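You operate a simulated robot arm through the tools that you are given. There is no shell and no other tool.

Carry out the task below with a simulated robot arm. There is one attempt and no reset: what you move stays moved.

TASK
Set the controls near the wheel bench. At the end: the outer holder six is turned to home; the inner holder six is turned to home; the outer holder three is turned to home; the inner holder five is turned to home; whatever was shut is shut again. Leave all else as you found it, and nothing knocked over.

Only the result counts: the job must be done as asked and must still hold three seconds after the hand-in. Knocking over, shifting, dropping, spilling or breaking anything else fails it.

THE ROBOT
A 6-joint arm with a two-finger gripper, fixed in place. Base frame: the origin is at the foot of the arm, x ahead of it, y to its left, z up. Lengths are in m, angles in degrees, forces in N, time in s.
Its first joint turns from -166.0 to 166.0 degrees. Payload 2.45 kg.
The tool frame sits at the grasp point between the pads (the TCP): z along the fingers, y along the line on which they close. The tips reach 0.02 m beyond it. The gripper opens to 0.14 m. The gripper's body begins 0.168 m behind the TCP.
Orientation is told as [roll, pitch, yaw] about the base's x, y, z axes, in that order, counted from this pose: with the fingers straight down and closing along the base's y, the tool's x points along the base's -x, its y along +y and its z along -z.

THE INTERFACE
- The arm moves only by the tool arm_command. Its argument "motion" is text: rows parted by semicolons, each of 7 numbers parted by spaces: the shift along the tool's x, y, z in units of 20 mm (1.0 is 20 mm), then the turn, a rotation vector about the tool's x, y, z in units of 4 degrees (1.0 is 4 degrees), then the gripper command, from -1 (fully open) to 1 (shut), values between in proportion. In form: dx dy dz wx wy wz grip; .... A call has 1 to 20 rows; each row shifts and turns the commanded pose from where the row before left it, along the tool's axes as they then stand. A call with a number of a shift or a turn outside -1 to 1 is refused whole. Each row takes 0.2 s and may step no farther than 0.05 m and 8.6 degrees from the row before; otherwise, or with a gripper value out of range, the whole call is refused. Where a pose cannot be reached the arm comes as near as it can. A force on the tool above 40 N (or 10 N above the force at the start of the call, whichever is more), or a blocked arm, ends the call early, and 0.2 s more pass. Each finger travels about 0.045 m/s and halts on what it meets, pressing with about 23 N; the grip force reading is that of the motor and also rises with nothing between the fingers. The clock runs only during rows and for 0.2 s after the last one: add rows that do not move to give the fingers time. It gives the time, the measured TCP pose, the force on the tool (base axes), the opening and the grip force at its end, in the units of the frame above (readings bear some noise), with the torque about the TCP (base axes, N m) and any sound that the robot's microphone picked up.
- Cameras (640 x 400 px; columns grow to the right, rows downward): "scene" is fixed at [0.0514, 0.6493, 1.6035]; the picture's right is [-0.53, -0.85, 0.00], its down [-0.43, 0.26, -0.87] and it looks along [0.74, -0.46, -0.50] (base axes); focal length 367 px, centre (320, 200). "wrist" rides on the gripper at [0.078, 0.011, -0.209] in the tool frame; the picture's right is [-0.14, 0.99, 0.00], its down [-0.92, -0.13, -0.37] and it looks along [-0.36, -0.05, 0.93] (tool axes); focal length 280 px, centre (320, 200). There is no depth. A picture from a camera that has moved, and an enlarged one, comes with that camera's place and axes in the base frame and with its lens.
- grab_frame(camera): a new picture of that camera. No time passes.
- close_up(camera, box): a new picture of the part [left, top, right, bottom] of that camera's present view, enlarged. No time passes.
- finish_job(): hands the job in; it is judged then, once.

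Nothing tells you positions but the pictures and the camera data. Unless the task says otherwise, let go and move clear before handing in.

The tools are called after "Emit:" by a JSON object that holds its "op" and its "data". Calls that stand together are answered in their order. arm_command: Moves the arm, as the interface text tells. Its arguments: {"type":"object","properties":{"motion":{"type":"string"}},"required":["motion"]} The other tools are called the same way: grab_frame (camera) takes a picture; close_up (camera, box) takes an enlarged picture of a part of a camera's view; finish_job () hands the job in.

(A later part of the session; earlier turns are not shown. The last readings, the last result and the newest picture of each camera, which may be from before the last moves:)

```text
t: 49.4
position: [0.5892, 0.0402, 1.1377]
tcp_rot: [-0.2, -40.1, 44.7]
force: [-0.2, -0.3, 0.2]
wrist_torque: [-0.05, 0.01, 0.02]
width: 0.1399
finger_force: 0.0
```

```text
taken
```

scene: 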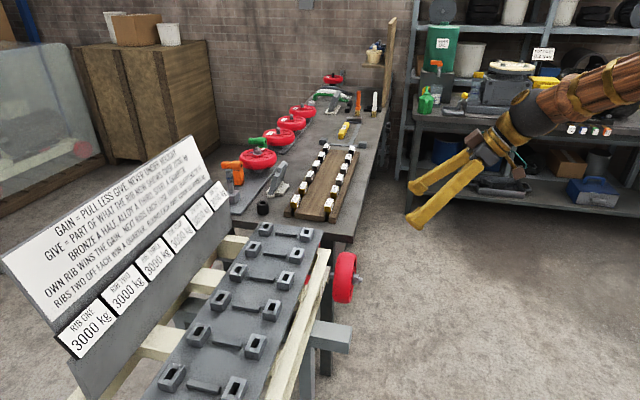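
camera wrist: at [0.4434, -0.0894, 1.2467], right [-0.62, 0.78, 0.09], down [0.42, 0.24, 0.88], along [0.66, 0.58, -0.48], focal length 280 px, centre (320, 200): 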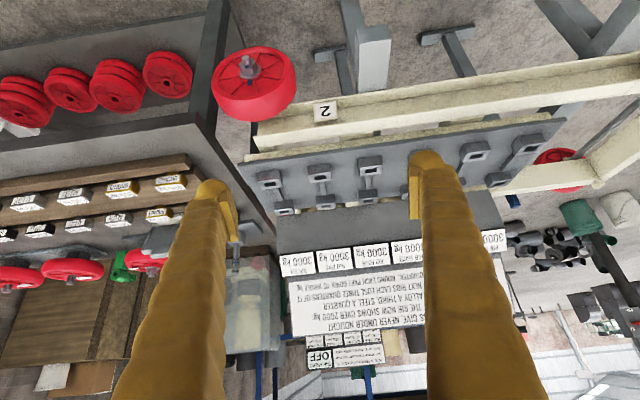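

Emit:
{"op": "close_up", "data": {"camera": "wrist", "box": [230, 40, 430, 220]}}

Emit:
{"op": "close_up", "data": {"camera": "wrist", "box": [0, 0, 240, 240]}}

Emit:
{"op": "close_up", "data": {"camera": "wrist", "box": [260, 220, 440, 390]}}

Emit:
{"op": "close_up", "data": {"camera": "wrist", "box": [0, 0, 640, 10]}}

Emit:
{"op": "close_up", "data": {"camera": "wrist", "box": [480, 160, 640, 300]}}

```text
2.22 times, centred on (330, 130) of wrist
camera zoom: at [0.4434, -0.0894, 1.2467], right [-0.62, 0.78, 0.09], down [0.42, 0.24, 0.88], along [0.66, 0.58, -0.48], focal length 623 px, centre (298, 356)
```

zoom: 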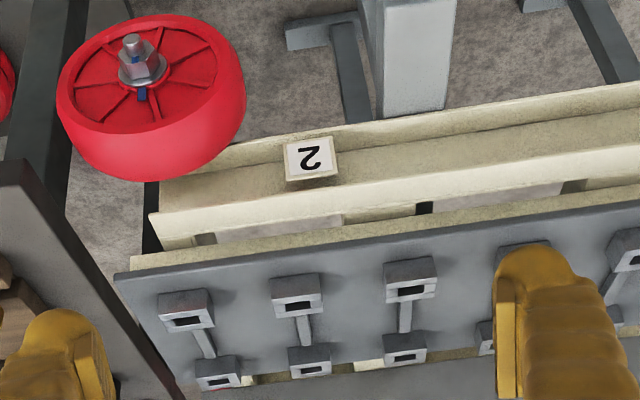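

```text
1.67 times, centred on (120, 120) of wrist
camera zoom: at [0.4434, -0.0894, 1.2467], right [-0.62, 0.78, 0.09], down [0.42, 0.24, 0.88], along [0.66, 0.58, -0.48], focal length 467 px, centre (653, 333)
```

zoom: 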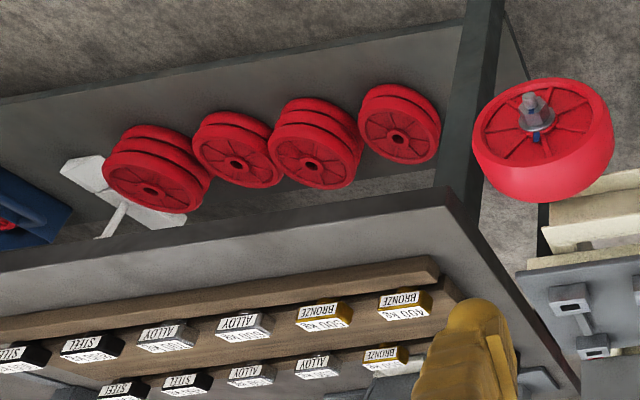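

```text
2.35 times, centred on (350, 305) of wrist
camera zoom: at [0.4434, -0.0894, 1.2467], right [-0.62, 0.78, 0.09], down [0.42, 0.24, 0.88], along [0.66, 0.58, -0.48], focal length 660 px, centre (249, -47)
```

zoom: 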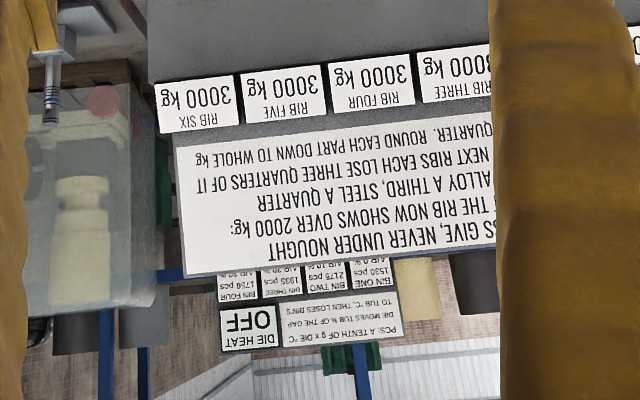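

```text
1.00 times, centred on (320, 5) of wrist (not enlarged: the box is as wide or as high as the picture)
camera zoom: at [0.4434, -0.0894, 1.2467], right [-0.62, 0.78, 0.09], down [0.42, 0.24, 0.88], along [0.66, 0.58, -0.48], focal length 280 px, centre (320, 395)
```

zoom: 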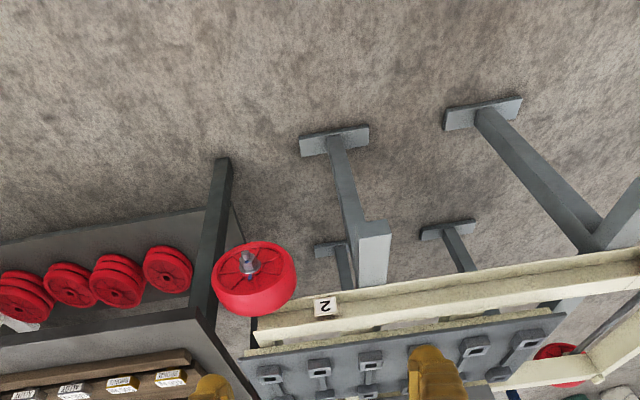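

```text
2.86 times, centred on (560, 230) of wrist
camera zoom: at [0.4434, -0.0894, 1.2467], right [-0.62, 0.78, 0.09], down [0.42, 0.24, 0.88], along [0.66, 0.58, -0.48], focal length 801 px, centre (-366, 114)
```

zoom: 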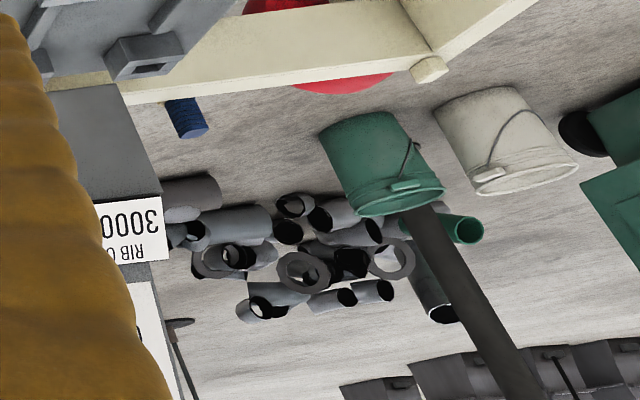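

The "2" is just a wagon number; no other controls exist here. I'll return over outer holder three (targets named in the task) and gently test whether it turns.

Emit:
{"op": "arm_command", "data": {"motion": "0 0 0 0 1 0 -1; 0 0 0 0 1 0 -1; 0 0 0 0 1 0 -1; 0 0 0 0 1 0 -1; 0 0 0 0 1 0 -1; 0 0 0 0 1 0 -1; 0 0 0 0 1 0 -1; 0 0 0 0 1 0 -1; 0 0 0 0 1 0 -1; 0 0 0 0 1 0 -1; 0 0 0 0 0 0 -1"}}

Emit:
{"op": "arm_command", "data": {"motion": "-0.977 0.649 0 0 0 0 -1; -0.977 0.649 0 0 0 0 -1; -0.977 0.649 0 0 0 0 -1; -0.977 0.649 0 0 0 0 -1; -0.977 0.649 0 0 0 0 -1; -0.977 0.649 0 0 0 0 -1; -0.977 0.649 0 0 0 0 -1; -0.977 0.649 0 0 0 0 -1; -0.977 0.649 0 0 0 0 -1; -0.977 0.649 0 0 0 0 0.1; -0.977 0.649 0 0 0 0 0.1; -0.977 0.649 0 0 0 0 0.1; -0.977 0.649 0 0 0 0 0.1; -0.977 0.649 0 0 0 0 0.1; -0.977 0.649 0 0 0 0 0.1; -0.977 0.649 0 0 0 0 0.1; 0 0 1 0 0 0 0.1; 0 0 1 0 0 0 0.1; 0 0 1 0 0 0 0.1; 0 0 1 0 0 0 0.1"}}

Emit:
{"op": "grab_frame", "data": {"camera": "wrist"}}

Emit:
{"op": "grab_frame", "data": {"camera": "scene"}}

```text
t: 51.8
position: [0.5906, 0.0394, 1.1376]
tcp_rot: [-0.1, 0.0, 44.6]
force: [-0.5, -0.7, 0.7]
wrist_torque: [0.05, 0.0, -0.01]
width: 0.1401
finger_force: 0.0
```

```text
t: 56.0
position: [0.6653, 0.4083, 1.0579]
tcp_rot: [0.0, 0.0, 44.7]
force: [-0.3, -0.1, -0.1]
wrist_torque: [-0.01, 0.01, -0.04]
width: 0.0628
finger_force: 0.0
```

```text
taken
camera wrist: at [0.6015, 0.3598, 1.2668], right [-0.6, 0.8, 0.0], down [0.74, 0.56, 0.37], along [0.3, 0.22, -0.93], focal length 280 px, centre (320, 200)
```

wrist: 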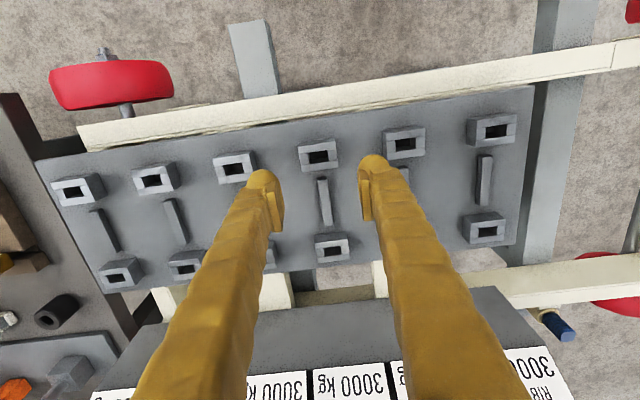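

```text
taken
```

scene: 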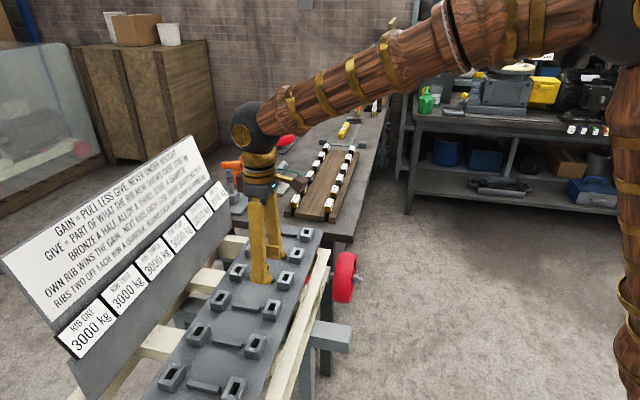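

I'm centred over outer holder three with the fingers off its two ends; descending to straddle it.

Emit:
{"op": "arm_command", "data": {"motion": "0 0 1 0 0 0 0.1; 0 0 1 0 0 0 0.1; 0 0 1 0 0 0 0.1; 0 0 1 0 0 0 0.1; 0 0 0.8 0 0 0 0.1; 0 0 0.8 0 0 0 0.1; 0 0 0.8 0 0 0 0.1; 0 0 0.2 0 0 0 0.1"}}

Emit:
{"op": "close_up", "data": {"camera": "wrist", "box": [220, 80, 420, 205]}}

Emit:
{"op": "close_up", "data": {"camera": "scene", "box": [230, 270, 310, 330]}}

```text
t: 57.8
position: [0.6661, 0.4065, 0.9249]
tcp_rot: [0.0, -0.1, 44.6]
force: [0.0, -0.3, 0.4]
wrist_torque: [-0.01, 0.03, 0.02]
width: 0.0632
finger_force: 0.1
```

```text
3.20 times, centred on (320, 142) of wrist
camera zoom: at [0.602, 0.3596, 1.1339], right [-0.6, 0.8, 0.0], down [0.74, 0.56, 0.37], along [0.3, 0.22, -0.93], focal length 897 px, centre (320, 384)
```

zoom: 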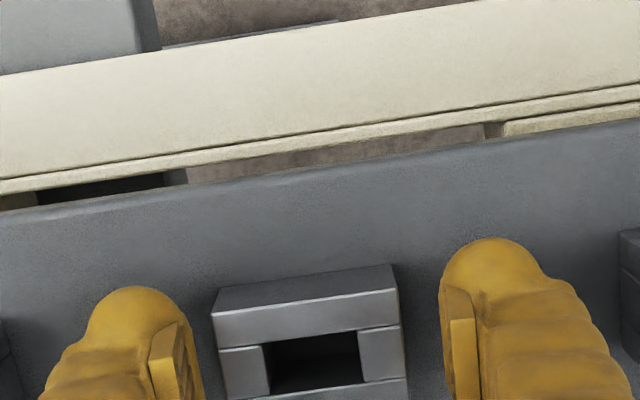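

```text
6.67 times, centred on (270, 300) of scene
camera zoom: at [0.0514, 0.6493, 1.6035], right [-0.53, -0.85, 0.0], down [-0.43, 0.26, -0.87], along [0.74, -0.46, -0.5], focal length 2444 px, centre (653, -467)
```

zoom: 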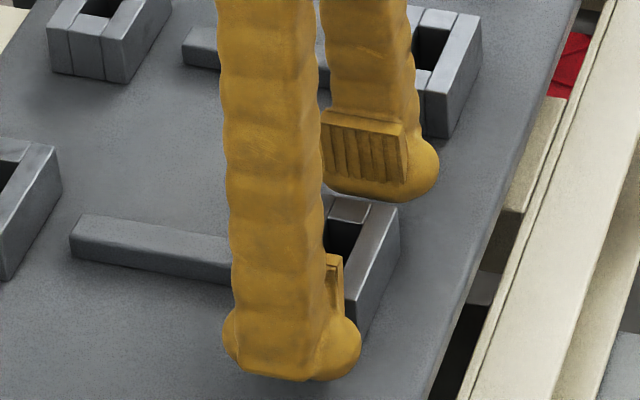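

Emit:
{"op": "arm_command", "data": {"motion": "0 0 0 0 0 0 0.28; 0 0 0 0 0 0 0.36; 0 0 0 0 0 0 0.4; 0 0 0 0 0 0 0.4; 0 0 0 0 0 0 0.4"}}

Emit:
{"op": "close_up", "data": {"camera": "wrist", "box": [220, 80, 420, 205]}}

```text
t: 59.0
position: [0.6655, 0.4072, 0.9249]
tcp_rot: [0.0, -0.1, 44.6]
force: [7.9, -11.1, -1.3]
wrist_torque: [-0.1, -0.08, -0.03]
width: 0.0511
finger_force: 7.2
```

```text
3.20 times, centred on (320, 142) of wrist
camera zoom: at [0.6021, 0.3594, 1.1339], right [-0.6, 0.8, 0.0], down [0.74, 0.56, 0.37], along [0.3, 0.22, -0.93], focal length 897 px, centre (320, 384)
```

zoom: 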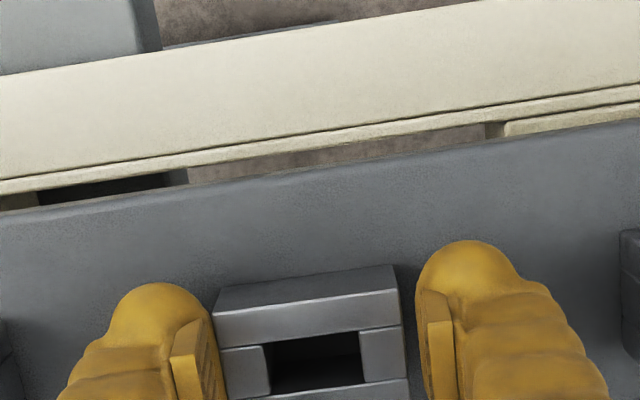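

Left finger touches first; the socket is firmly held. I'll shift about 2 mm toward it to centre, then close.

Emit:
{"op": "arm_command", "data": {"motion": "0 -0.1 0 0 0 0 0.3; 0 0 0 0 0 0 0.3; 0 0 0 0 0 0 0.36; 0 0 0 0 0 0 0.4; 0 0 0 0 0 0 0.4"}}

```text
t: 60.2
position: [0.6666, 0.4056, 0.9252]
tcp_rot: [0.0, -0.1, 44.7]
force: [-2.3, 4.3, 0.6]
wrist_torque: [0.03, 0.01, -0.01]
width: 0.0478
finger_force: 44.7
```

Gripped (width 47.8 mm). Now a small 2° twist test to feel whether the holder rotates.

Emit:
{"op": "arm_command", "data": {"motion": "0 0 0 0 0 0.25 0.4; 0 0 0 0 0 0.25 0.4; 0 0 0 0 0 0 0.4"}}

Emit:
{"op": "close_up", "data": {"camera": "wrist", "box": [220, 80, 420, 205]}}

```text
t: 61.0
position: [0.6663, 0.4063, 0.9263]
tcp_rot: [0.0, 0.0, 42.6]
force: [-7.4, 10.6, 2.3]
wrist_torque: [0.13, 0.12, 0.01]
width: 0.0476
finger_force: 44.5
```

```text
3.20 times, centred on (320, 142) of wrist
camera zoom: at [0.6018, 0.3605, 1.1341], right [-0.57, 0.82, 0.0], down [0.76, 0.53, 0.37], along [0.3, 0.21, -0.93], focal length 897 px, centre (320, 384)
```

zoom: 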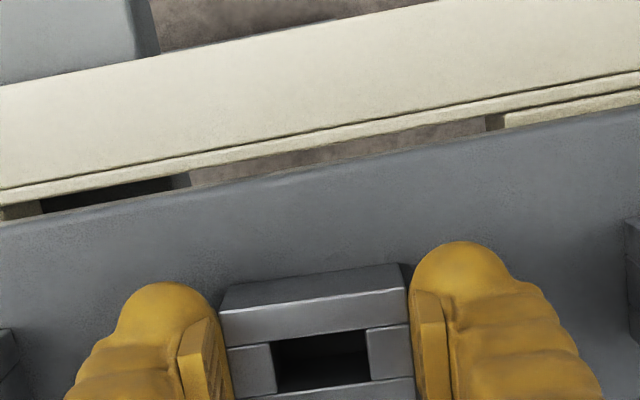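

No resisting torque at all — the holder appears to turn with the hand. I'll turn a bit further to confirm and watch for stops or sounds.

Emit:
{"op": "arm_command", "data": {"motion": "0 0 0 0 0 0.5 0.4; 0 0 0 0 0 0.5 0.4; 0 0 0 0 0 0.5 0.4; 0 0 0 0 0 0.5 0.4; 0 0 0 0 0 0 0.4"}}

Emit:
{"op": "close_up", "data": {"camera": "wrist", "box": [220, 80, 420, 205]}}

Emit:
{"op": "close_up", "data": {"camera": "scene", "box": [230, 270, 310, 330]}}

```text
t: 62.2
position: [0.6661, 0.4058, 0.9259]
tcp_rot: [0.0, -0.2, 34.6]
force: [-16.4, 17.9, 7.0]
wrist_torque: [0.25, 0.14, 0.03]
width: 0.0475
finger_force: 45.1
```

```text
3.20 times, centred on (320, 142) of wrist
camera zoom: at [0.5961, 0.3701, 1.134], right [-0.45, 0.89, 0.0], down [0.83, 0.42, 0.37], along [0.33, 0.17, -0.93], focal length 897 px, centre (320, 384)
```

zoom: 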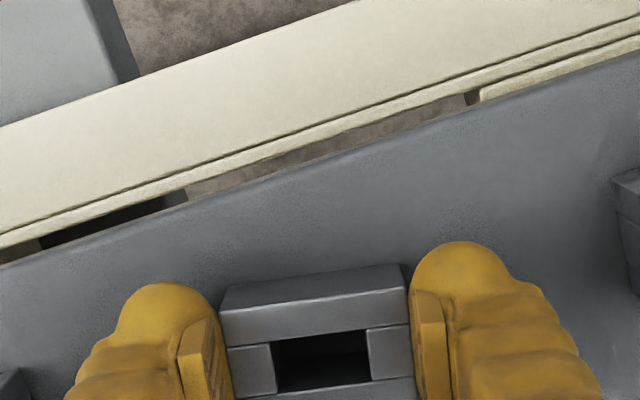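

```text
6.67 times, centred on (270, 300) of scene
camera zoom: at [0.0514, 0.6493, 1.6035], right [-0.53, -0.85, 0.0], down [-0.43, 0.26, -0.87], along [0.74, -0.46, -0.5], focal length 2444 px, centre (653, -467)
```

zoom: 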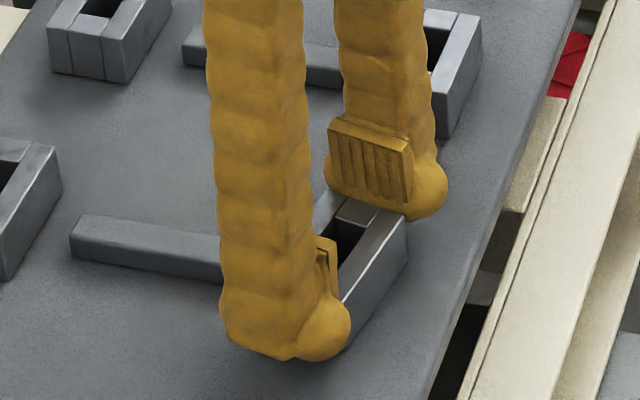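

The holder does turn with the hand. I'll check whether any display changed, and look at the whole scene.

Emit:
{"op": "close_up", "data": {"camera": "scene", "box": [50, 170, 240, 360]}}

Emit:
{"op": "grab_frame", "data": {"camera": "scene"}}

```text
2.11 times, centred on (145, 265) of scene
camera zoom: at [0.0514, 0.6493, 1.6035], right [-0.53, -0.85, 0.0], down [-0.43, 0.26, -0.87], along [0.74, -0.46, -0.5], focal length 772 px, centre (688, 63)
```

zoom: 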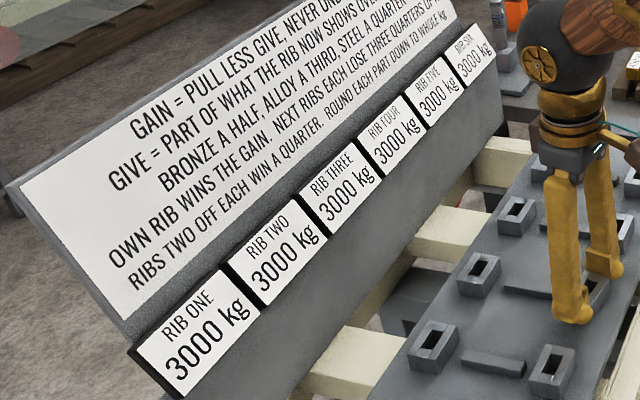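

```text
taken
```

scene: 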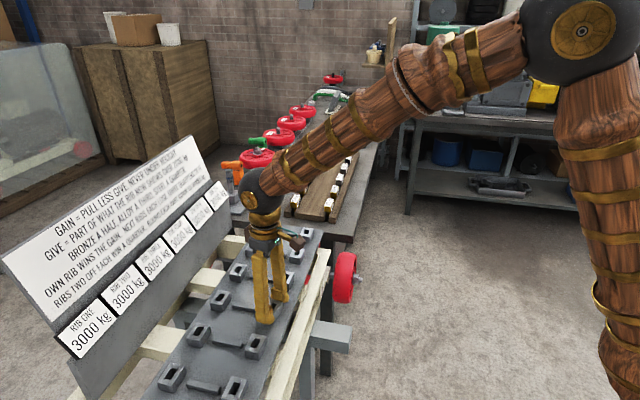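

Displays unchanged. The holder is a free-turning control, so I'll relieve the sideways force slightly (pivot offset) and keep turning to find stops or clicks.

Emit:
{"op": "arm_command", "data": {"motion": "-0.05 0.06 0 0 0 0 0.4; 0 0 0 0 0 0 0.4"}}

Emit:
{"op": "arm_command", "data": {"motion": "0 0 0 0 0 0.5 0.4; 0 0 0 0 0 0.5 0.4; 0 0 0 0 0 0.5 0.4; 0 0 0 0 0 0.5 0.4; 0 0 0 0 0 0.5 0.4; 0 0 0 0 0 0 0.4"}}

Emit:
{"op": "close_up", "data": {"camera": "wrist", "box": [220, 80, 420, 205]}}

```text
t: 62.8
position: [0.6674, 0.4059, 0.9249]
tcp_rot: [-0.1, -0.1, 34.6]
force: [-21.1, -12.8, 15.4]
wrist_torque: [-0.3, 0.31, 0.02]
width: 0.0475
finger_force: 45.0
```

```text
t: 64.2
position: [0.6677, 0.4064, 0.9252]
tcp_rot: [0.1, 0.1, 24.6]
force: [-25.5, -28.8, 1.4]
wrist_torque: [-0.29, 0.31, -0.01]
width: 0.0474
finger_force: 44.8
```

```text
3.20 times, centred on (320, 142) of wrist
camera zoom: at [0.5915, 0.3836, 1.134], right [-0.29, 0.96, 0.0], down [0.89, 0.27, 0.37], along [0.35, 0.11, -0.93], focal length 897 px, centre (320, 384)
```

zoom: 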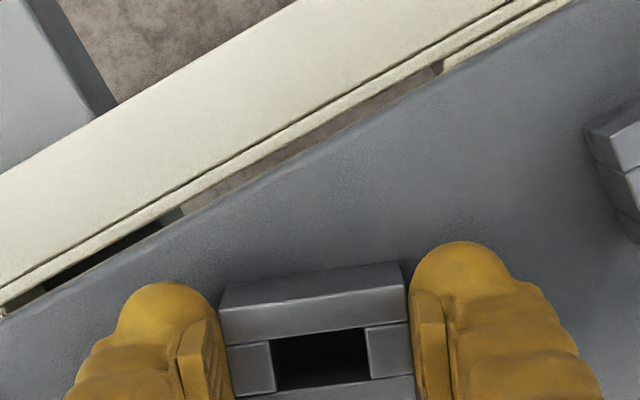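

Emit:
{"op": "arm_command", "data": {"motion": "0.085 -0.04 0 0 0 0 0.4; 0 0 0 0 0 0 0.4"}}

```text
t: 64.8
position: [0.668, 0.4063, 0.9259]
tcp_rot: [0.0, -0.2, 24.6]
force: [4.5, -2.3, -19.4]
wrist_torque: [0.14, -0.12, 0.0]
width: 0.0473
finger_force: 45.5
```

Emit:
{"op": "arm_command", "data": {"motion": "0 0 0 0 0 0.5 0.4; 0 0 0 0 0 0.5 0.4; 0 0 0 0 0 0.5 0.4; 0 0 0 0 0 0.5 0.4; 0 0 0 0 0 0.5 0.4; 0 0 0 0 0 0 0.4"}}

```text
t: 66.2
position: [0.666, 0.4064, 0.9247]
tcp_rot: [0.0, 0.0, 14.6]
force: [25.7, 21.8, -15.8]
wrist_torque: [0.16, -0.32, 0.03]
width: 0.0476
finger_force: 44.4
```

Emit:
{"op": "arm_command", "data": {"motion": "-0.07 0.035 0 0 0 0 0.32; 0 0 0 0 0 0 0.32; 0 0 0 0 0 0 0.32"}}

Emit:
{"op": "arm_command", "data": {"motion": "0 0 0 0 0 0.5 0.32; 0 0 0 0 0 0.5 0.32; 0 0 0 0 0 0.5 0.32; 0 0 0 0 0 0.5 0.32; 0 0 0 0 0 0.5 0.32; 0 0 0 0 0 0 0.32"}}

Emit:
{"op": "grab_frame", "data": {"camera": "wrist"}}

```text
t: 67.0
position: [0.6673, 0.406, 0.9254]
tcp_rot: [0.0, 0.0, 14.7]
force: [0.1, 0.5, 0.0]
wrist_torque: [0.02, 0.03, 0.01]
width: 0.048
finger_force: 0.8
```

```text
t: 68.4
position: [0.6667, 0.4076, 0.9264]
tcp_rot: [-0.1, -0.1, 4.6]
force: [0.9, -0.8, 1.1]
wrist_torque: [-0.04, 0.02, 0.0]
width: 0.0488
finger_force: 0.7
```

```text
taken
camera wrist: at [0.5884, 0.4109, 1.1341], right [0.06, 1.0, 0.0], down [0.93, -0.05, 0.37], along [0.37, -0.02, -0.93], focal length 280 px, centre (320, 200)
```

wrist: 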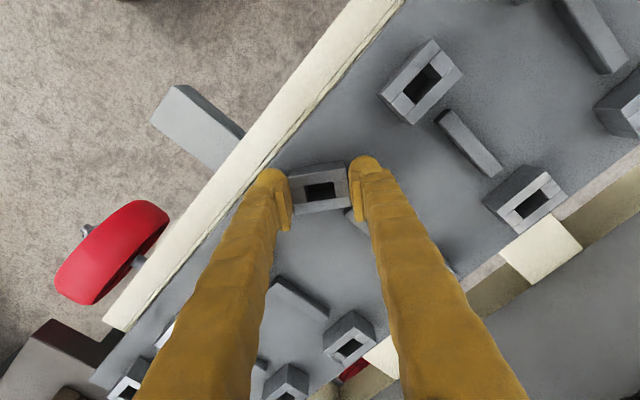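

With a looser grip the holder turned 40° with no resistance. Now I'll turn it back and beyond its starting angle to see whether there is a stop on the other side.

Emit:
{"op": "arm_command", "data": {"motion": "0 0 0 0 0 -0.5 0.32; 0 0 0 0 0 -0.5 0.32; 0 0 0 0 0 -0.5 0.32; 0 0 0 0 0 -0.5 0.32; 0 0 0 0 0 -0.5 0.32; 0 0 0 0 0 -0.5 0.32; 0 0 0 0 0 -0.5 0.32; 0 0 0 0 0 -0.5 0.32; 0 0 0 0 0 -0.5 0.32; 0 0 0 0 0 -0.5 0.32; 0 0 0 0 0 -0.5 0.32; 0 0 0 0 0 -0.5 0.32; 0 0 0 0 0 -0.5 0.32; 0 0 0 0 0 -0.5 0.32; 0 0 0 0 0 -0.5 0.32; 0 0 0 0 0 -0.5 0.32; 0 0 0 0 0 -0.5 0.32; 0 0 0 0 0 -0.5 0.32; 0 0 0 0 0 -0.5 0.32; 0 0 0 0 0 -0.5 0.32"}}

Emit:
{"op": "close_up", "data": {"camera": "wrist", "box": [220, 80, 420, 205]}}

```text
t: 72.6
position: [0.6665, 0.4071, 0.9257]
tcp_rot: [-0.1, -0.2, 44.6]
force: [1.7, -2.0, 0.6]
wrist_torque: [-0.05, -0.04, -0.06]
width: 0.0493
finger_force: 1.9
```

```text
3.20 times, centred on (320, 142) of wrist
camera zoom: at [0.604, 0.3591, 1.1341], right [-0.6, 0.8, 0.0], down [0.74, 0.56, 0.37], along [0.3, 0.22, -0.93], focal length 897 px, centre (320, 384)
```

zoom: 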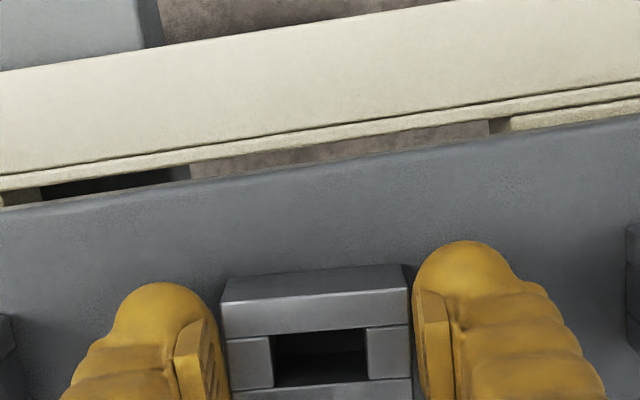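

Emit:
{"op": "arm_command", "data": {"motion": "0 0 0 0 0 -0.5 0.32; 0 0 0 0 0 -0.5 0.32; 0 0 0 0 0 0 0.32"}}

Emit:
{"op": "arm_command", "data": {"motion": "0 0 0 0 0 -0.5 0.32; 0 0 0 0 0 -0.5 0.32; 0 0 0 0 0 -0.5 0.32; 0 0 0 0 0 0 0.32"}}

Emit:
{"op": "close_up", "data": {"camera": "wrist", "box": [220, 80, 420, 205]}}

```text
t: 73.4
position: [0.6684, 0.4072, 0.9266]
tcp_rot: [0.0, -0.1, 48.6]
force: [1.2, -2.9, -1.5]
wrist_torque: [-0.01, 0.01, -0.07]
width: 0.0495
finger_force: 1.7
```

```text
t: 74.4
position: [0.6688, 0.4066, 0.927]
tcp_rot: [0.0, -0.1, 54.6]
force: [1.3, -2.3, -1.7]
wrist_torque: [-0.01, 0.03, -1.15]
width: 0.0514
finger_force: 45.4
```

```text
3.20 times, centred on (320, 142) of wrist
camera zoom: at [0.6133, 0.3487, 1.1344], right [-0.73, 0.69, 0.0], down [0.64, 0.68, 0.37], along [0.25, 0.27, -0.93], focal length 897 px, centre (320, 384)
```

zoom: 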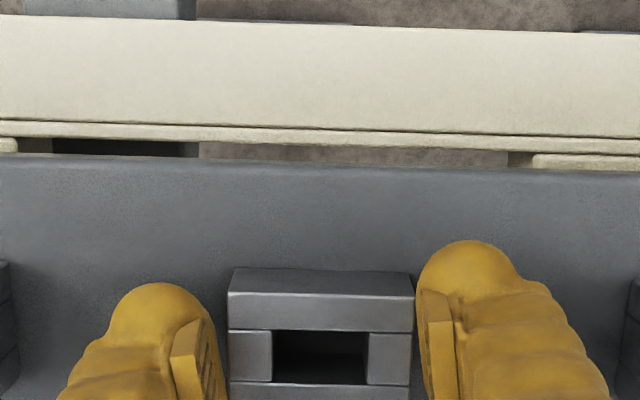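

There is a hard stop just at (or slightly past) the starting angle: torque rose to 1.15 Nm. I'll relax the hand back and measure the holder's angle and the middle bar's height precisely.

Emit:
{"op": "arm_command", "data": {"motion": "0 0 0 0 0 0.5 0.28; 0 0 0 0 0 0.5 0.28; 0 0 0 0 0 0.5 0.28; 0 0 0 0 0 0.5 0.28; 0 0 0 0 0 0 0.28"}}

Emit:
{"op": "close_up", "data": {"camera": "wrist", "box": [280, 120, 360, 200]}}

Emit:
{"op": "close_up", "data": {"camera": "scene", "box": [225, 300, 257, 320]}}

Emit:
{"op": "close_up", "data": {"camera": "wrist", "box": [220, 80, 420, 205]}}

```text
t: 75.6
position: [0.6681, 0.4073, 0.9262]
tcp_rot: [0.0, -0.1, 46.7]
force: [-0.6, -0.1, -0.6]
wrist_torque: [0.02, 0.02, 0.02]
width: 0.0507
finger_force: 0.0
```

```text
5.00 times, centred on (320, 160) of wrist
camera zoom: at [0.6056, 0.3571, 1.1345], right [-0.62, 0.78, 0.0], down [0.73, 0.58, 0.37], along [0.29, 0.23, -0.93], focal length 1402 px, centre (320, 400)
```

zoom: 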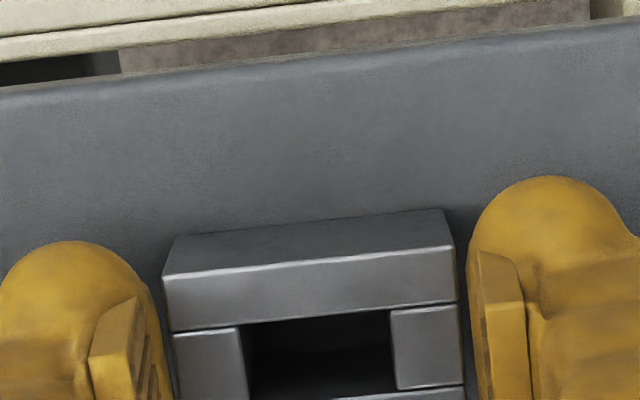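

```text
16.00 times, centred on (241, 310) of scene
camera zoom: at [0.0514, 0.6493, 1.6035], right [-0.53, -0.85, 0.0], down [-0.43, 0.26, -0.87], along [0.74, -0.46, -0.5], focal length 5865 px, centre (1584, -1560)
```

zoom: 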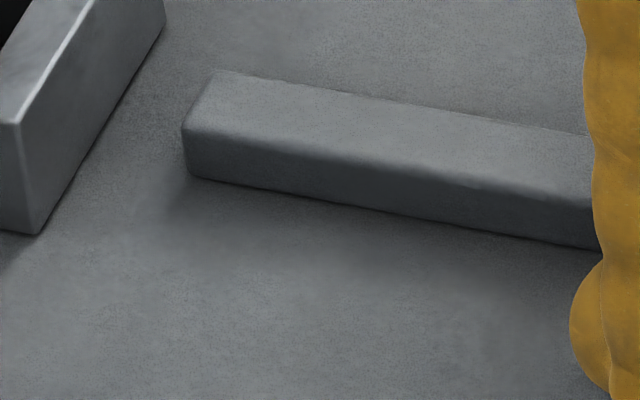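

```text
3.20 times, centred on (320, 142) of wrist
camera zoom: at [0.6056, 0.3571, 1.1345], right [-0.62, 0.78, 0.0], down [0.73, 0.58, 0.37], along [0.29, 0.23, -0.93], focal length 897 px, centre (320, 384)
```

zoom: 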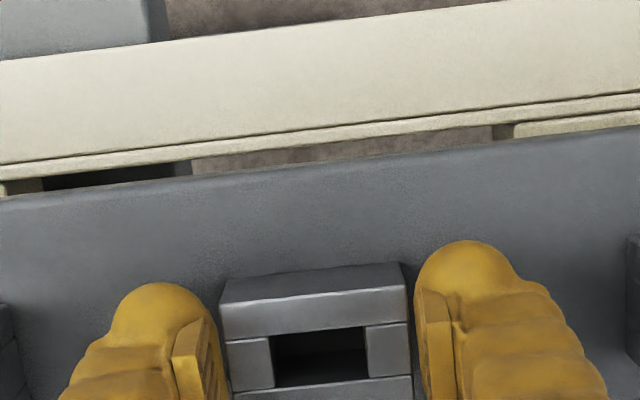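

The stop coincides exactly with the starting angle, so the starting angle is one end of the travel; "home" is then the other end. I'll raise the hand slightly to clear the middle bar and turn the holder clockwise to find the other stop.

Emit:
{"op": "arm_command", "data": {"motion": "0 0 -0.25 0 0 0 0.32; 0 0 0 0 0 0 0.32; 0 0 0 0 0 0.75 0.32; 0 0 0 0 0 0.75 0.32; 0 0 0 0 0 0.75 0.32; 0 0 0 0 0 0.75 0.32; 0 0 0 0 0 0.75 0.32; 0 0 0 0 0 0.75 0.32; 0 0 0 0 0 0.75 0.32; 0 0 0 0 0 0.75 0.32; 0 0 0 0 0 0.75 0.32; 0 0 0 0 0 0.75 0.32; 0 0 0 0 0 0.75 0.32; 0 0 0 0 0 0.75 0.32; 0 0 0 0 0 0.75 0.32; 0 0 0 0 0 0.75 0.32; 0 0 0 0 0 0 0.32"}}

Emit:
{"op": "grab_frame", "data": {"camera": "wrist"}}

Emit:
{"op": "close_up", "data": {"camera": "scene", "box": [230, 270, 310, 330]}}

```text
t: 79.2
position: [0.6666, 0.4064, 0.9305]
tcp_rot: [0.0, -0.2, 4.5]
force: [-0.5, 1.7, 0.6]
wrist_torque: [0.04, -0.02, -0.01]
width: 0.0484
finger_force: 0.7
```

```text
taken
camera wrist: at [0.5883, 0.4107, 1.139], right [0.06, 1.0, 0.0], down [0.93, -0.05, 0.37], along [0.37, -0.02, -0.93], focal length 280 px, centre (320, 200)
```

wrist: 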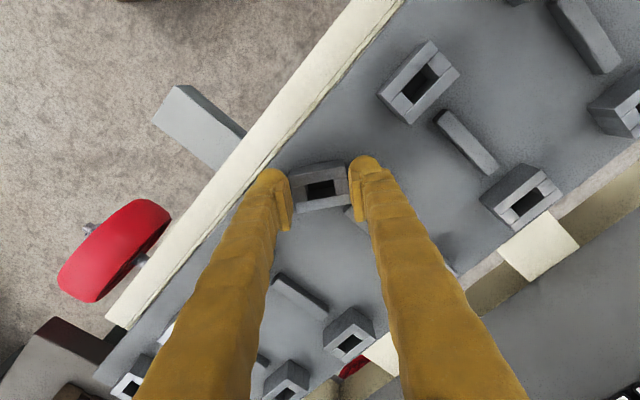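

```text
6.67 times, centred on (270, 300) of scene
camera zoom: at [0.0514, 0.6493, 1.6035], right [-0.53, -0.85, 0.0], down [-0.43, 0.26, -0.87], along [0.74, -0.46, -0.5], focal length 2444 px, centre (653, -467)
```

zoom: 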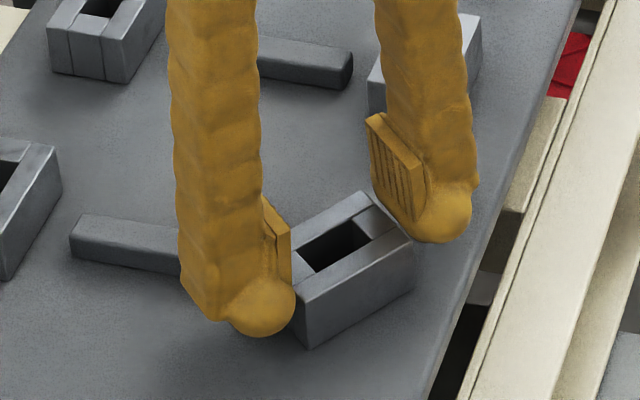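

Emit:
{"op": "arm_command", "data": {"motion": "0 0 0 0 0 0.5 0.32; 0 0 0 0 0 0.5 0.32; 0 0 0 0 0 0.5 0.32; 0 0 0 0 0 0.5 0.32; 0 0 0 0 0 0.5 0.32; 0 0 0 0 0 0.5 0.32; 0 0 0 0 0 0.5 0.32; 0 0 0 0 0 0.5 0.32; 0 0 0 0 0 0.5 0.32; 0 0 0 0 0 0.5 0.32; 0 0 0 0 0 0 0.32"}}

Emit:
{"op": "close_up", "data": {"camera": "scene", "box": [230, 270, 310, 330]}}

Emit:
{"op": "close_up", "data": {"camera": "wrist", "box": [220, 80, 420, 205]}}

```text
t: 81.6
position: [0.6678, 0.4085, 0.9303]
tcp_rot: [0.0, 0.0, -15.4]
force: [-0.4, -1.0, 1.2]
wrist_torque: [-0.01, 0.04, 0.02]
width: 0.0485
finger_force: 0.6
```

```text
6.67 times, centred on (270, 300) of scene
camera zoom: at [0.0514, 0.6493, 1.6035], right [-0.53, -0.85, 0.0], down [-0.43, 0.26, -0.87], along [0.74, -0.46, -0.5], focal length 2444 px, centre (653, -467)
```

zoom: 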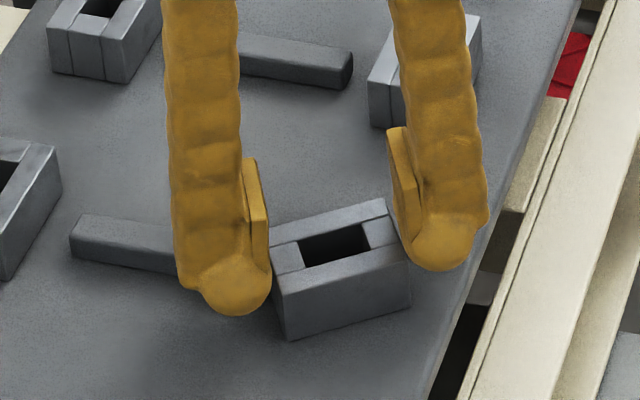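

```text
3.20 times, centred on (320, 142) of wrist
camera zoom: at [0.5947, 0.4376, 1.1391], right [0.4, 0.92, 0.0], down [0.85, -0.37, 0.37], along [0.34, -0.15, -0.93], focal length 897 px, centre (320, 384)
```

zoom: 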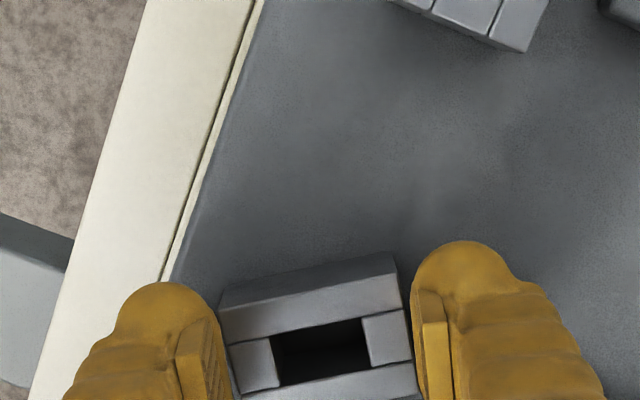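

Emit:
{"op": "arm_command", "data": {"motion": "0 0 0 0 0 0.5 0.32; 0 0 0 0 0 0.5 0.32; 0 0 0 0 0 0.5 0.32; 0 0 0 0 0 0.5 0.32; 0 0 0 0 0 0.5 0.32; 0 0 0 0 0 0 0.32"}}

Emit:
{"op": "arm_command", "data": {"motion": "0 0 0 0 0 0.5 0.32; 0 0 0 0 0 0.5 0.32; 0 0 0 0 0 0.5 0.32; 0 0 0 0 0 0.5 0.32; 0 0 0 0 0 0.5 0.32; 0 0 0 0 0 0 0.32"}}

Emit:
{"op": "close_up", "data": {"camera": "scene", "box": [230, 270, 310, 330]}}

Emit:
{"op": "close_up", "data": {"camera": "wrist", "box": [220, 80, 420, 205]}}

```text
t: 83.0
position: [0.6677, 0.4066, 0.9306]
tcp_rot: [0.1, -0.1, -25.5]
force: [0.3, 2.0, 2.1]
wrist_torque: [0.05, -0.04, 0.02]
width: 0.0491
finger_force: 1.6
```

```text
t: 84.4
position: [0.6672, 0.4071, 0.9318]
tcp_rot: [0.1, -0.1, -35.4]
force: [1.2, 1.9, 0.8]
wrist_torque: [0.01, -0.04, 0.0]
width: 0.0495
finger_force: 1.7
```

```text
6.67 times, centred on (270, 300) of scene
camera zoom: at [0.0514, 0.6493, 1.6035], right [-0.53, -0.85, 0.0], down [-0.43, 0.26, -0.87], along [0.74, -0.46, -0.5], focal length 2444 px, centre (653, -467)
```

zoom: 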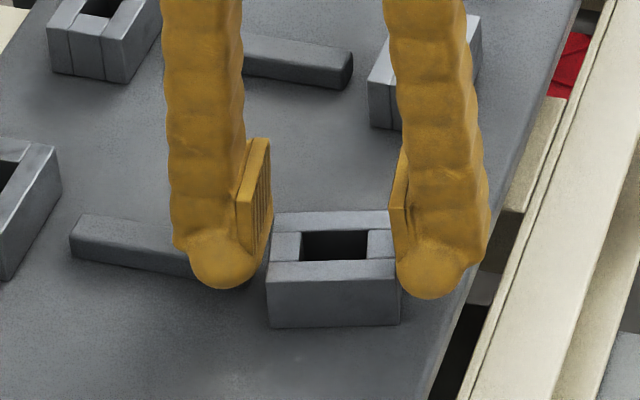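

```text
3.20 times, centred on (320, 142) of wrist
camera zoom: at [0.6096, 0.4605, 1.1395], right [0.69, 0.73, 0.0], down [0.68, -0.64, 0.37], along [0.27, -0.25, -0.93], focal length 897 px, centre (320, 384)
```

zoom: 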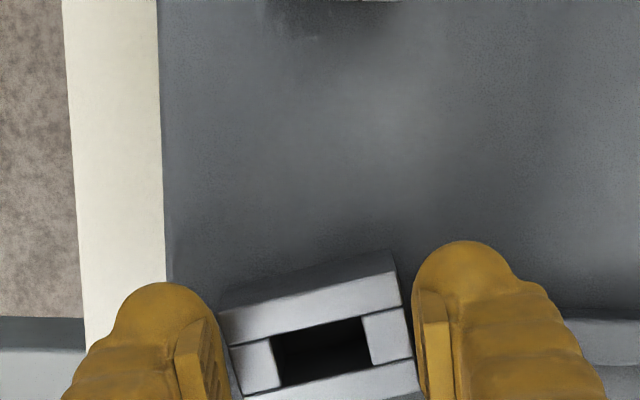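

Emit:
{"op": "arm_command", "data": {"motion": "0 0 0 0 0 0.5 0.32; 0 0 0 0 0 0.5 0.32; 0 0 0 0 0 0.5 0.32; 0 0 0 0 0 0 0.32"}}

Emit:
{"op": "arm_command", "data": {"motion": "0 0 0 0 0 0.5 0.32; 0 0 0 0 0 0.5 0.32; 0 0 0 0 0 0 0.32"}}

Emit:
{"op": "close_up", "data": {"camera": "scene", "box": [230, 270, 310, 330]}}

Emit:
{"op": "close_up", "data": {"camera": "wrist", "box": [220, 80, 420, 205]}}

```text
t: 85.4
position: [0.668, 0.4056, 0.9312]
tcp_rot: [0.1, 0.0, -41.4]
force: [1.8, 3.1, 1.5]
wrist_torque: [0.05, -0.09, 0.01]
width: 0.0493
finger_force: 1.1
```

```text
t: 86.2
position: [0.6676, 0.4066, 0.9299]
tcp_rot: [0.1, 0.0, -45.4]
force: [2.8, 1.4, 1.0]
wrist_torque: [0.02, -0.11, -0.02]
width: 0.05
finger_force: 1.4
```

```text
6.67 times, centred on (270, 300) of scene
camera zoom: at [0.0514, 0.6493, 1.6035], right [-0.53, -0.85, 0.0], down [-0.43, 0.26, -0.87], along [0.74, -0.46, -0.5], focal length 2444 px, centre (653, -467)
```

zoom: 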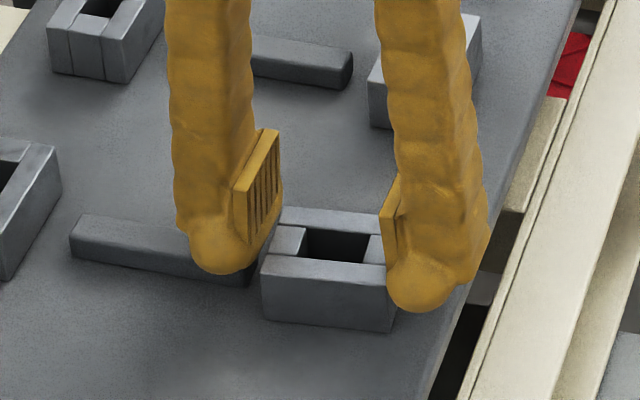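

```text
3.20 times, centred on (320, 142) of wrist
camera zoom: at [0.6199, 0.4696, 1.1393], right [0.8, 0.6, 0.0], down [0.55, -0.75, 0.37], along [0.22, -0.3, -0.93], focal length 897 px, centre (320, 384)
```

zoom: 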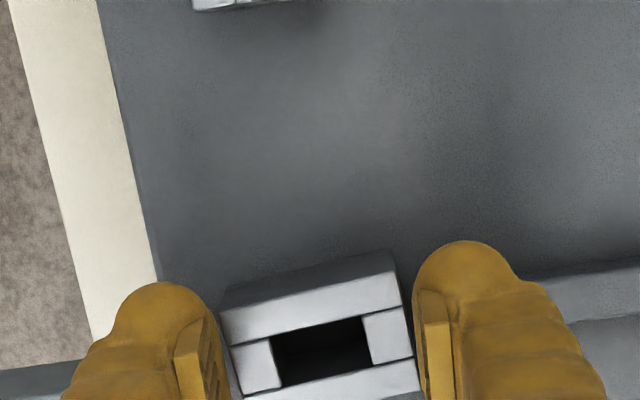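

Emit:
{"op": "arm_command", "data": {"motion": "0 0 0 0 0 0.5 0.32; 0 0 0 0 0 0.5 0.32; 0 0 0 0 0 0 0.32"}}

Emit:
{"op": "arm_command", "data": {"motion": "0 0 0 0 0 0.5 0.32; 0 0 0 0 0 0.5 0.32; 0 0 0 0 0 0 0.32"}}

Emit:
{"op": "close_up", "data": {"camera": "wrist", "box": [220, 80, 420, 205]}}

```text
t: 87.0
position: [0.6679, 0.4064, 0.9314]
tcp_rot: [0.1, 0.1, -49.4]
force: [1.4, 2.0, 1.7]
wrist_torque: [0.04, -0.1, 0.02]
width: 0.0494
finger_force: 1.3
```

```text
t: 87.8
position: [0.6675, 0.407, 0.9315]
tcp_rot: [0.1, 0.1, -53.4]
force: [2.9, 2.2, 0.7]
wrist_torque: [0.02, -0.04, 0.05]
width: 0.0493
finger_force: 1.4
```

```text
3.20 times, centred on (320, 142) of wrist
camera zoom: at [0.6292, 0.4757, 1.1394], right [0.88, 0.48, 0.0], down [0.45, -0.82, 0.37], along [0.18, -0.32, -0.93], focal length 897 px, centre (320, 384)
```

zoom: 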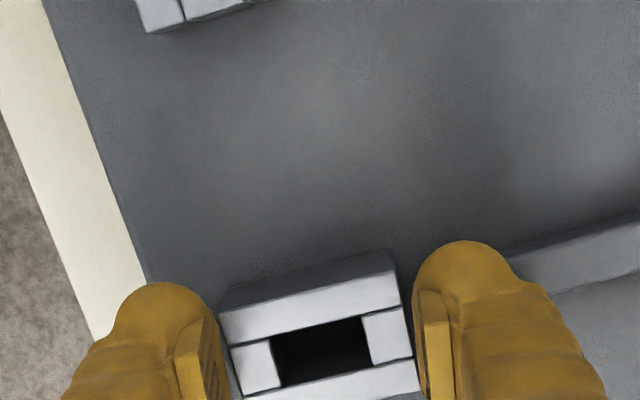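

Emit:
{"op": "arm_command", "data": {"motion": "0 0 0 0 0 0.5 0.32; 0 0 0 0 0 0.5 0.32; 0 0 0 0 0 0.5 0.32; 0 0 0 0 0 0 0.32"}}

Emit:
{"op": "close_up", "data": {"camera": "wrist", "box": [220, 80, 420, 205]}}

Emit:
{"op": "close_up", "data": {"camera": "scene", "box": [230, 270, 310, 330]}}

```text
t: 88.8
position: [0.6676, 0.4072, 0.9313]
tcp_rot: [0.2, 0.0, -59.5]
force: [2.6, 5.7, 2.0]
wrist_torque: [0.06, -0.12, 0.11]
width: 0.0511
finger_force: 2.9
```

```text
3.20 times, centred on (320, 142) of wrist
camera zoom: at [0.6367, 0.479, 1.1394], right [0.92, 0.39, 0.0], down [0.36, -0.86, 0.37], along [0.14, -0.34, -0.93], focal length 897 px, centre (320, 384)
```

zoom: 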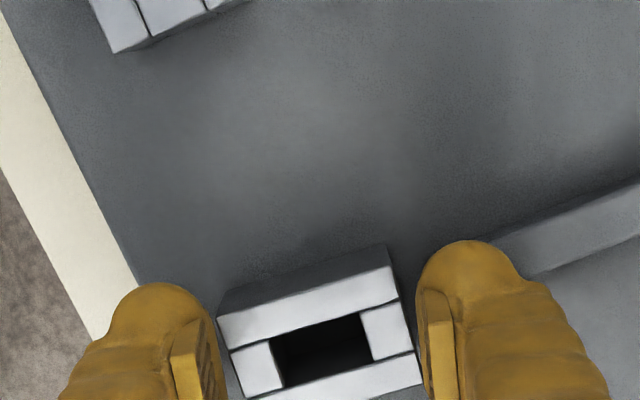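

```text
6.67 times, centred on (270, 300) of scene
camera zoom: at [0.0514, 0.6493, 1.6035], right [-0.53, -0.85, 0.0], down [-0.43, 0.26, -0.87], along [0.74, -0.46, -0.5], focal length 2444 px, centre (653, -467)
```

zoom: 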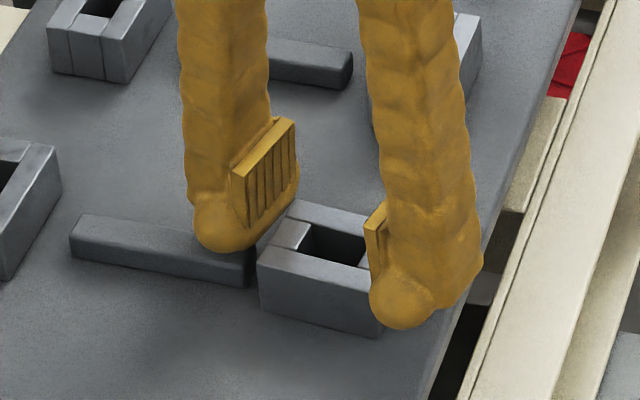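

Emit:
{"op": "arm_command", "data": {"motion": "0 0 0 0 0 0.5 0.32; 0 0 0 0 0 0.5 0.32; 0 0 0 0 0 0 0.32"}}

Emit:
{"op": "close_up", "data": {"camera": "wrist", "box": [270, 120, 370, 200]}}

Emit:
{"op": "close_up", "data": {"camera": "scene", "box": [230, 270, 310, 330]}}

```text
t: 89.6
position: [0.6674, 0.407, 0.9306]
tcp_rot: [0.1, 0.0, -63.4]
force: [6.9, 6.0, 4.7]
wrist_torque: [0.07, -0.27, 0.1]
width: 0.0531
finger_force: 4.2
```

```text
5.00 times, centred on (320, 160) of wrist
camera zoom: at [0.6419, 0.481, 1.1393], right [0.95, 0.32, 0.0], down [0.3, -0.88, 0.37], along [0.12, -0.35, -0.93], focal length 1402 px, centre (320, 400)
```

zoom: 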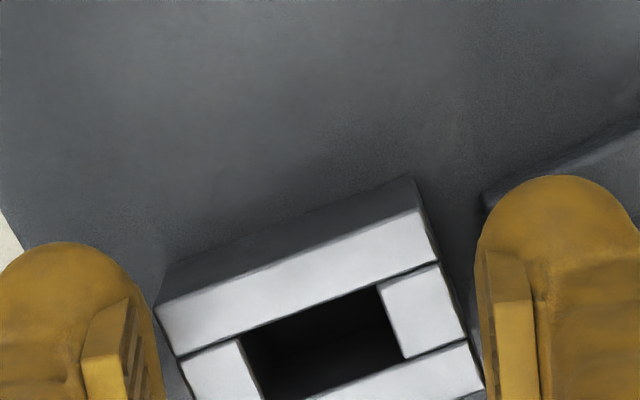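

```text
6.67 times, centred on (270, 300) of scene
camera zoom: at [0.0514, 0.6493, 1.6035], right [-0.53, -0.85, 0.0], down [-0.43, 0.26, -0.87], along [0.74, -0.46, -0.5], focal length 2444 px, centre (653, -467)
```

zoom: 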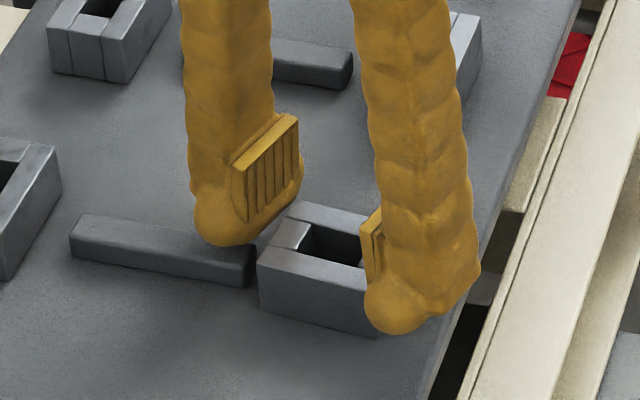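

The holder has now met a second stop at roughly a quarter turn. I'll back off, release, rise, and measure its resting angle.

Emit:
{"op": "arm_command", "data": {"motion": "0 0 0 0 0 -0.5 0.2; 0 0 0 0 0 -0.5 0.1; 0 0 0 0 0 -0.5 0.1; 0 0 0 0 0 0 0; 0 0 0 0 0 0 0; 0 0 -1 0 0 0 0; 0 0 -1 0 0 0 0; 0 0 -1 0 0 0 -0.5; 0 0 -1 0 0 0 -1; 0 0 -1 0 0 0 -1; 0 0 0 0 0 0 -1; 0 0 0 0 0 0 -1; 0 0 0 0 0 0 -1; 0 0 0 0 0 0 -1"}}

Emit:
{"op": "grab_frame", "data": {"camera": "wrist"}}

Emit:
{"op": "close_up", "data": {"camera": "wrist", "box": [270, 120, 370, 200]}}

Emit:
{"op": "close_up", "data": {"camera": "scene", "box": [230, 290, 294, 330]}}

Emit:
{"op": "close_up", "data": {"camera": "scene", "box": [50, 170, 240, 360]}}

```text
t: 92.6
position: [0.6682, 0.407, 1.0303]
tcp_rot: [0.1, -0.1, -57.3]
force: [1.0, 0.1, -0.6]
wrist_torque: [0.0, -0.03, 0.01]
width: 0.1399
finger_force: 0.0
```

```text
taken
camera wrist: at [0.6345, 0.4777, 1.2396], right [0.91, 0.42, 0.0], down [0.39, -0.84, 0.37], along [0.16, -0.33, -0.93], focal length 280 px, centre (320, 200)
```

wrist: 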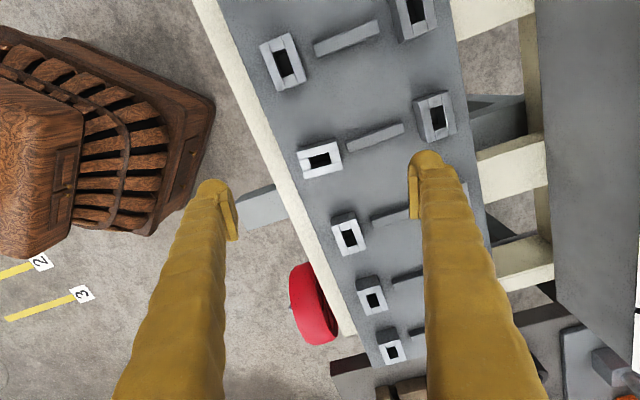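

```text
5.00 times, centred on (320, 160) of wrist
camera zoom: at [0.6345, 0.4777, 1.2396], right [0.91, 0.42, 0.0], down [0.39, -0.84, 0.37], along [0.16, -0.33, -0.93], focal length 1402 px, centre (320, 400)
```

zoom: 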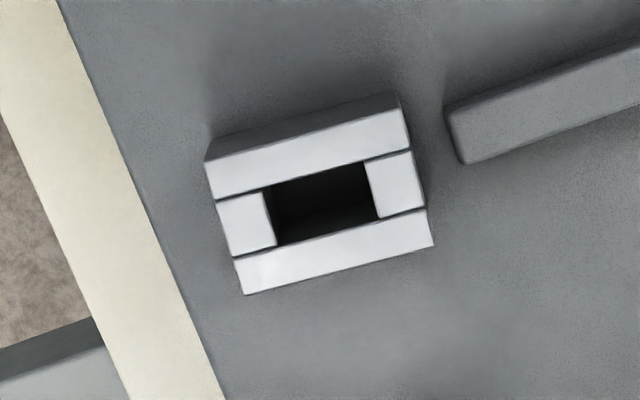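

```text
10.00 times, centred on (262, 310) of scene
camera zoom: at [0.0514, 0.6493, 1.6035], right [-0.53, -0.85, 0.0], down [-0.43, 0.26, -0.87], along [0.74, -0.46, -0.5], focal length 3666 px, centre (900, -900)
```

zoom: 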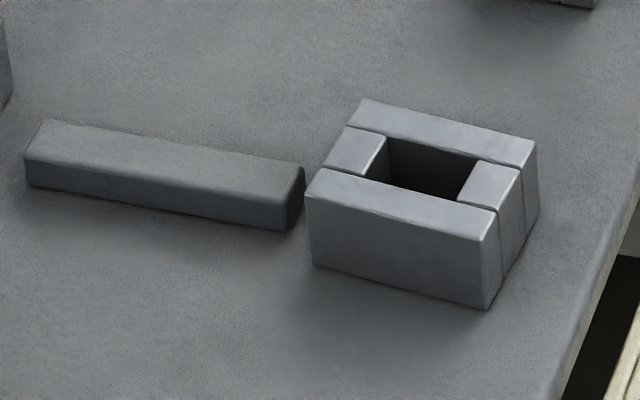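

```text
2.11 times, centred on (145, 265) of scene
camera zoom: at [0.0514, 0.6493, 1.6035], right [-0.53, -0.85, 0.0], down [-0.43, 0.26, -0.87], along [0.74, -0.46, -0.5], focal length 772 px, centre (688, 63)
```

zoom: 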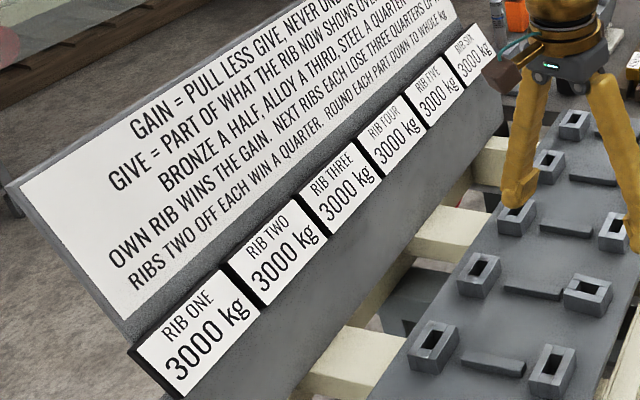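

Outer holder three now lies crosswise, in line with its rib bar — a clear quarter turn between two stops. I'll zoom in for a precise angle measurement.

Emit:
{"op": "close_up", "data": {"camera": "wrist", "box": [295, 135, 345, 185]}}

Emit:
{"op": "close_up", "data": {"camera": "scene", "box": [257, 298, 289, 322]}}

```text
8.00 times, centred on (320, 160) of wrist
camera zoom: at [0.6345, 0.4777, 1.2396], right [0.91, 0.42, 0.0], down [0.39, -0.84, 0.37], along [0.16, -0.33, -0.93], focal length 2243 px, centre (320, 520)
```

zoom: 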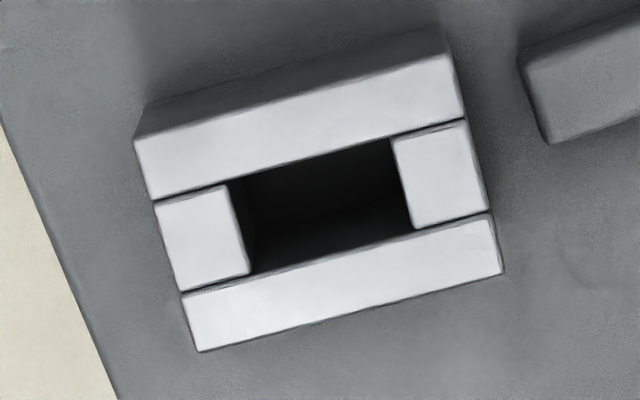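

```text
16.00 times, centred on (273, 310) of scene
camera zoom: at [0.0514, 0.6493, 1.6035], right [-0.53, -0.85, 0.0], down [-0.43, 0.26, -0.87], along [0.74, -0.46, -0.5], focal length 5865 px, centre (1072, -1560)
```

zoom: 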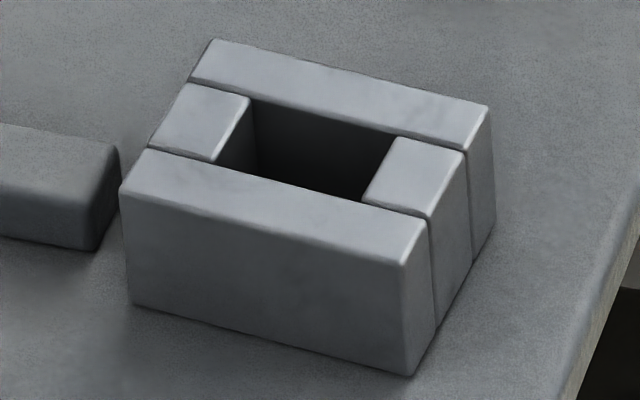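

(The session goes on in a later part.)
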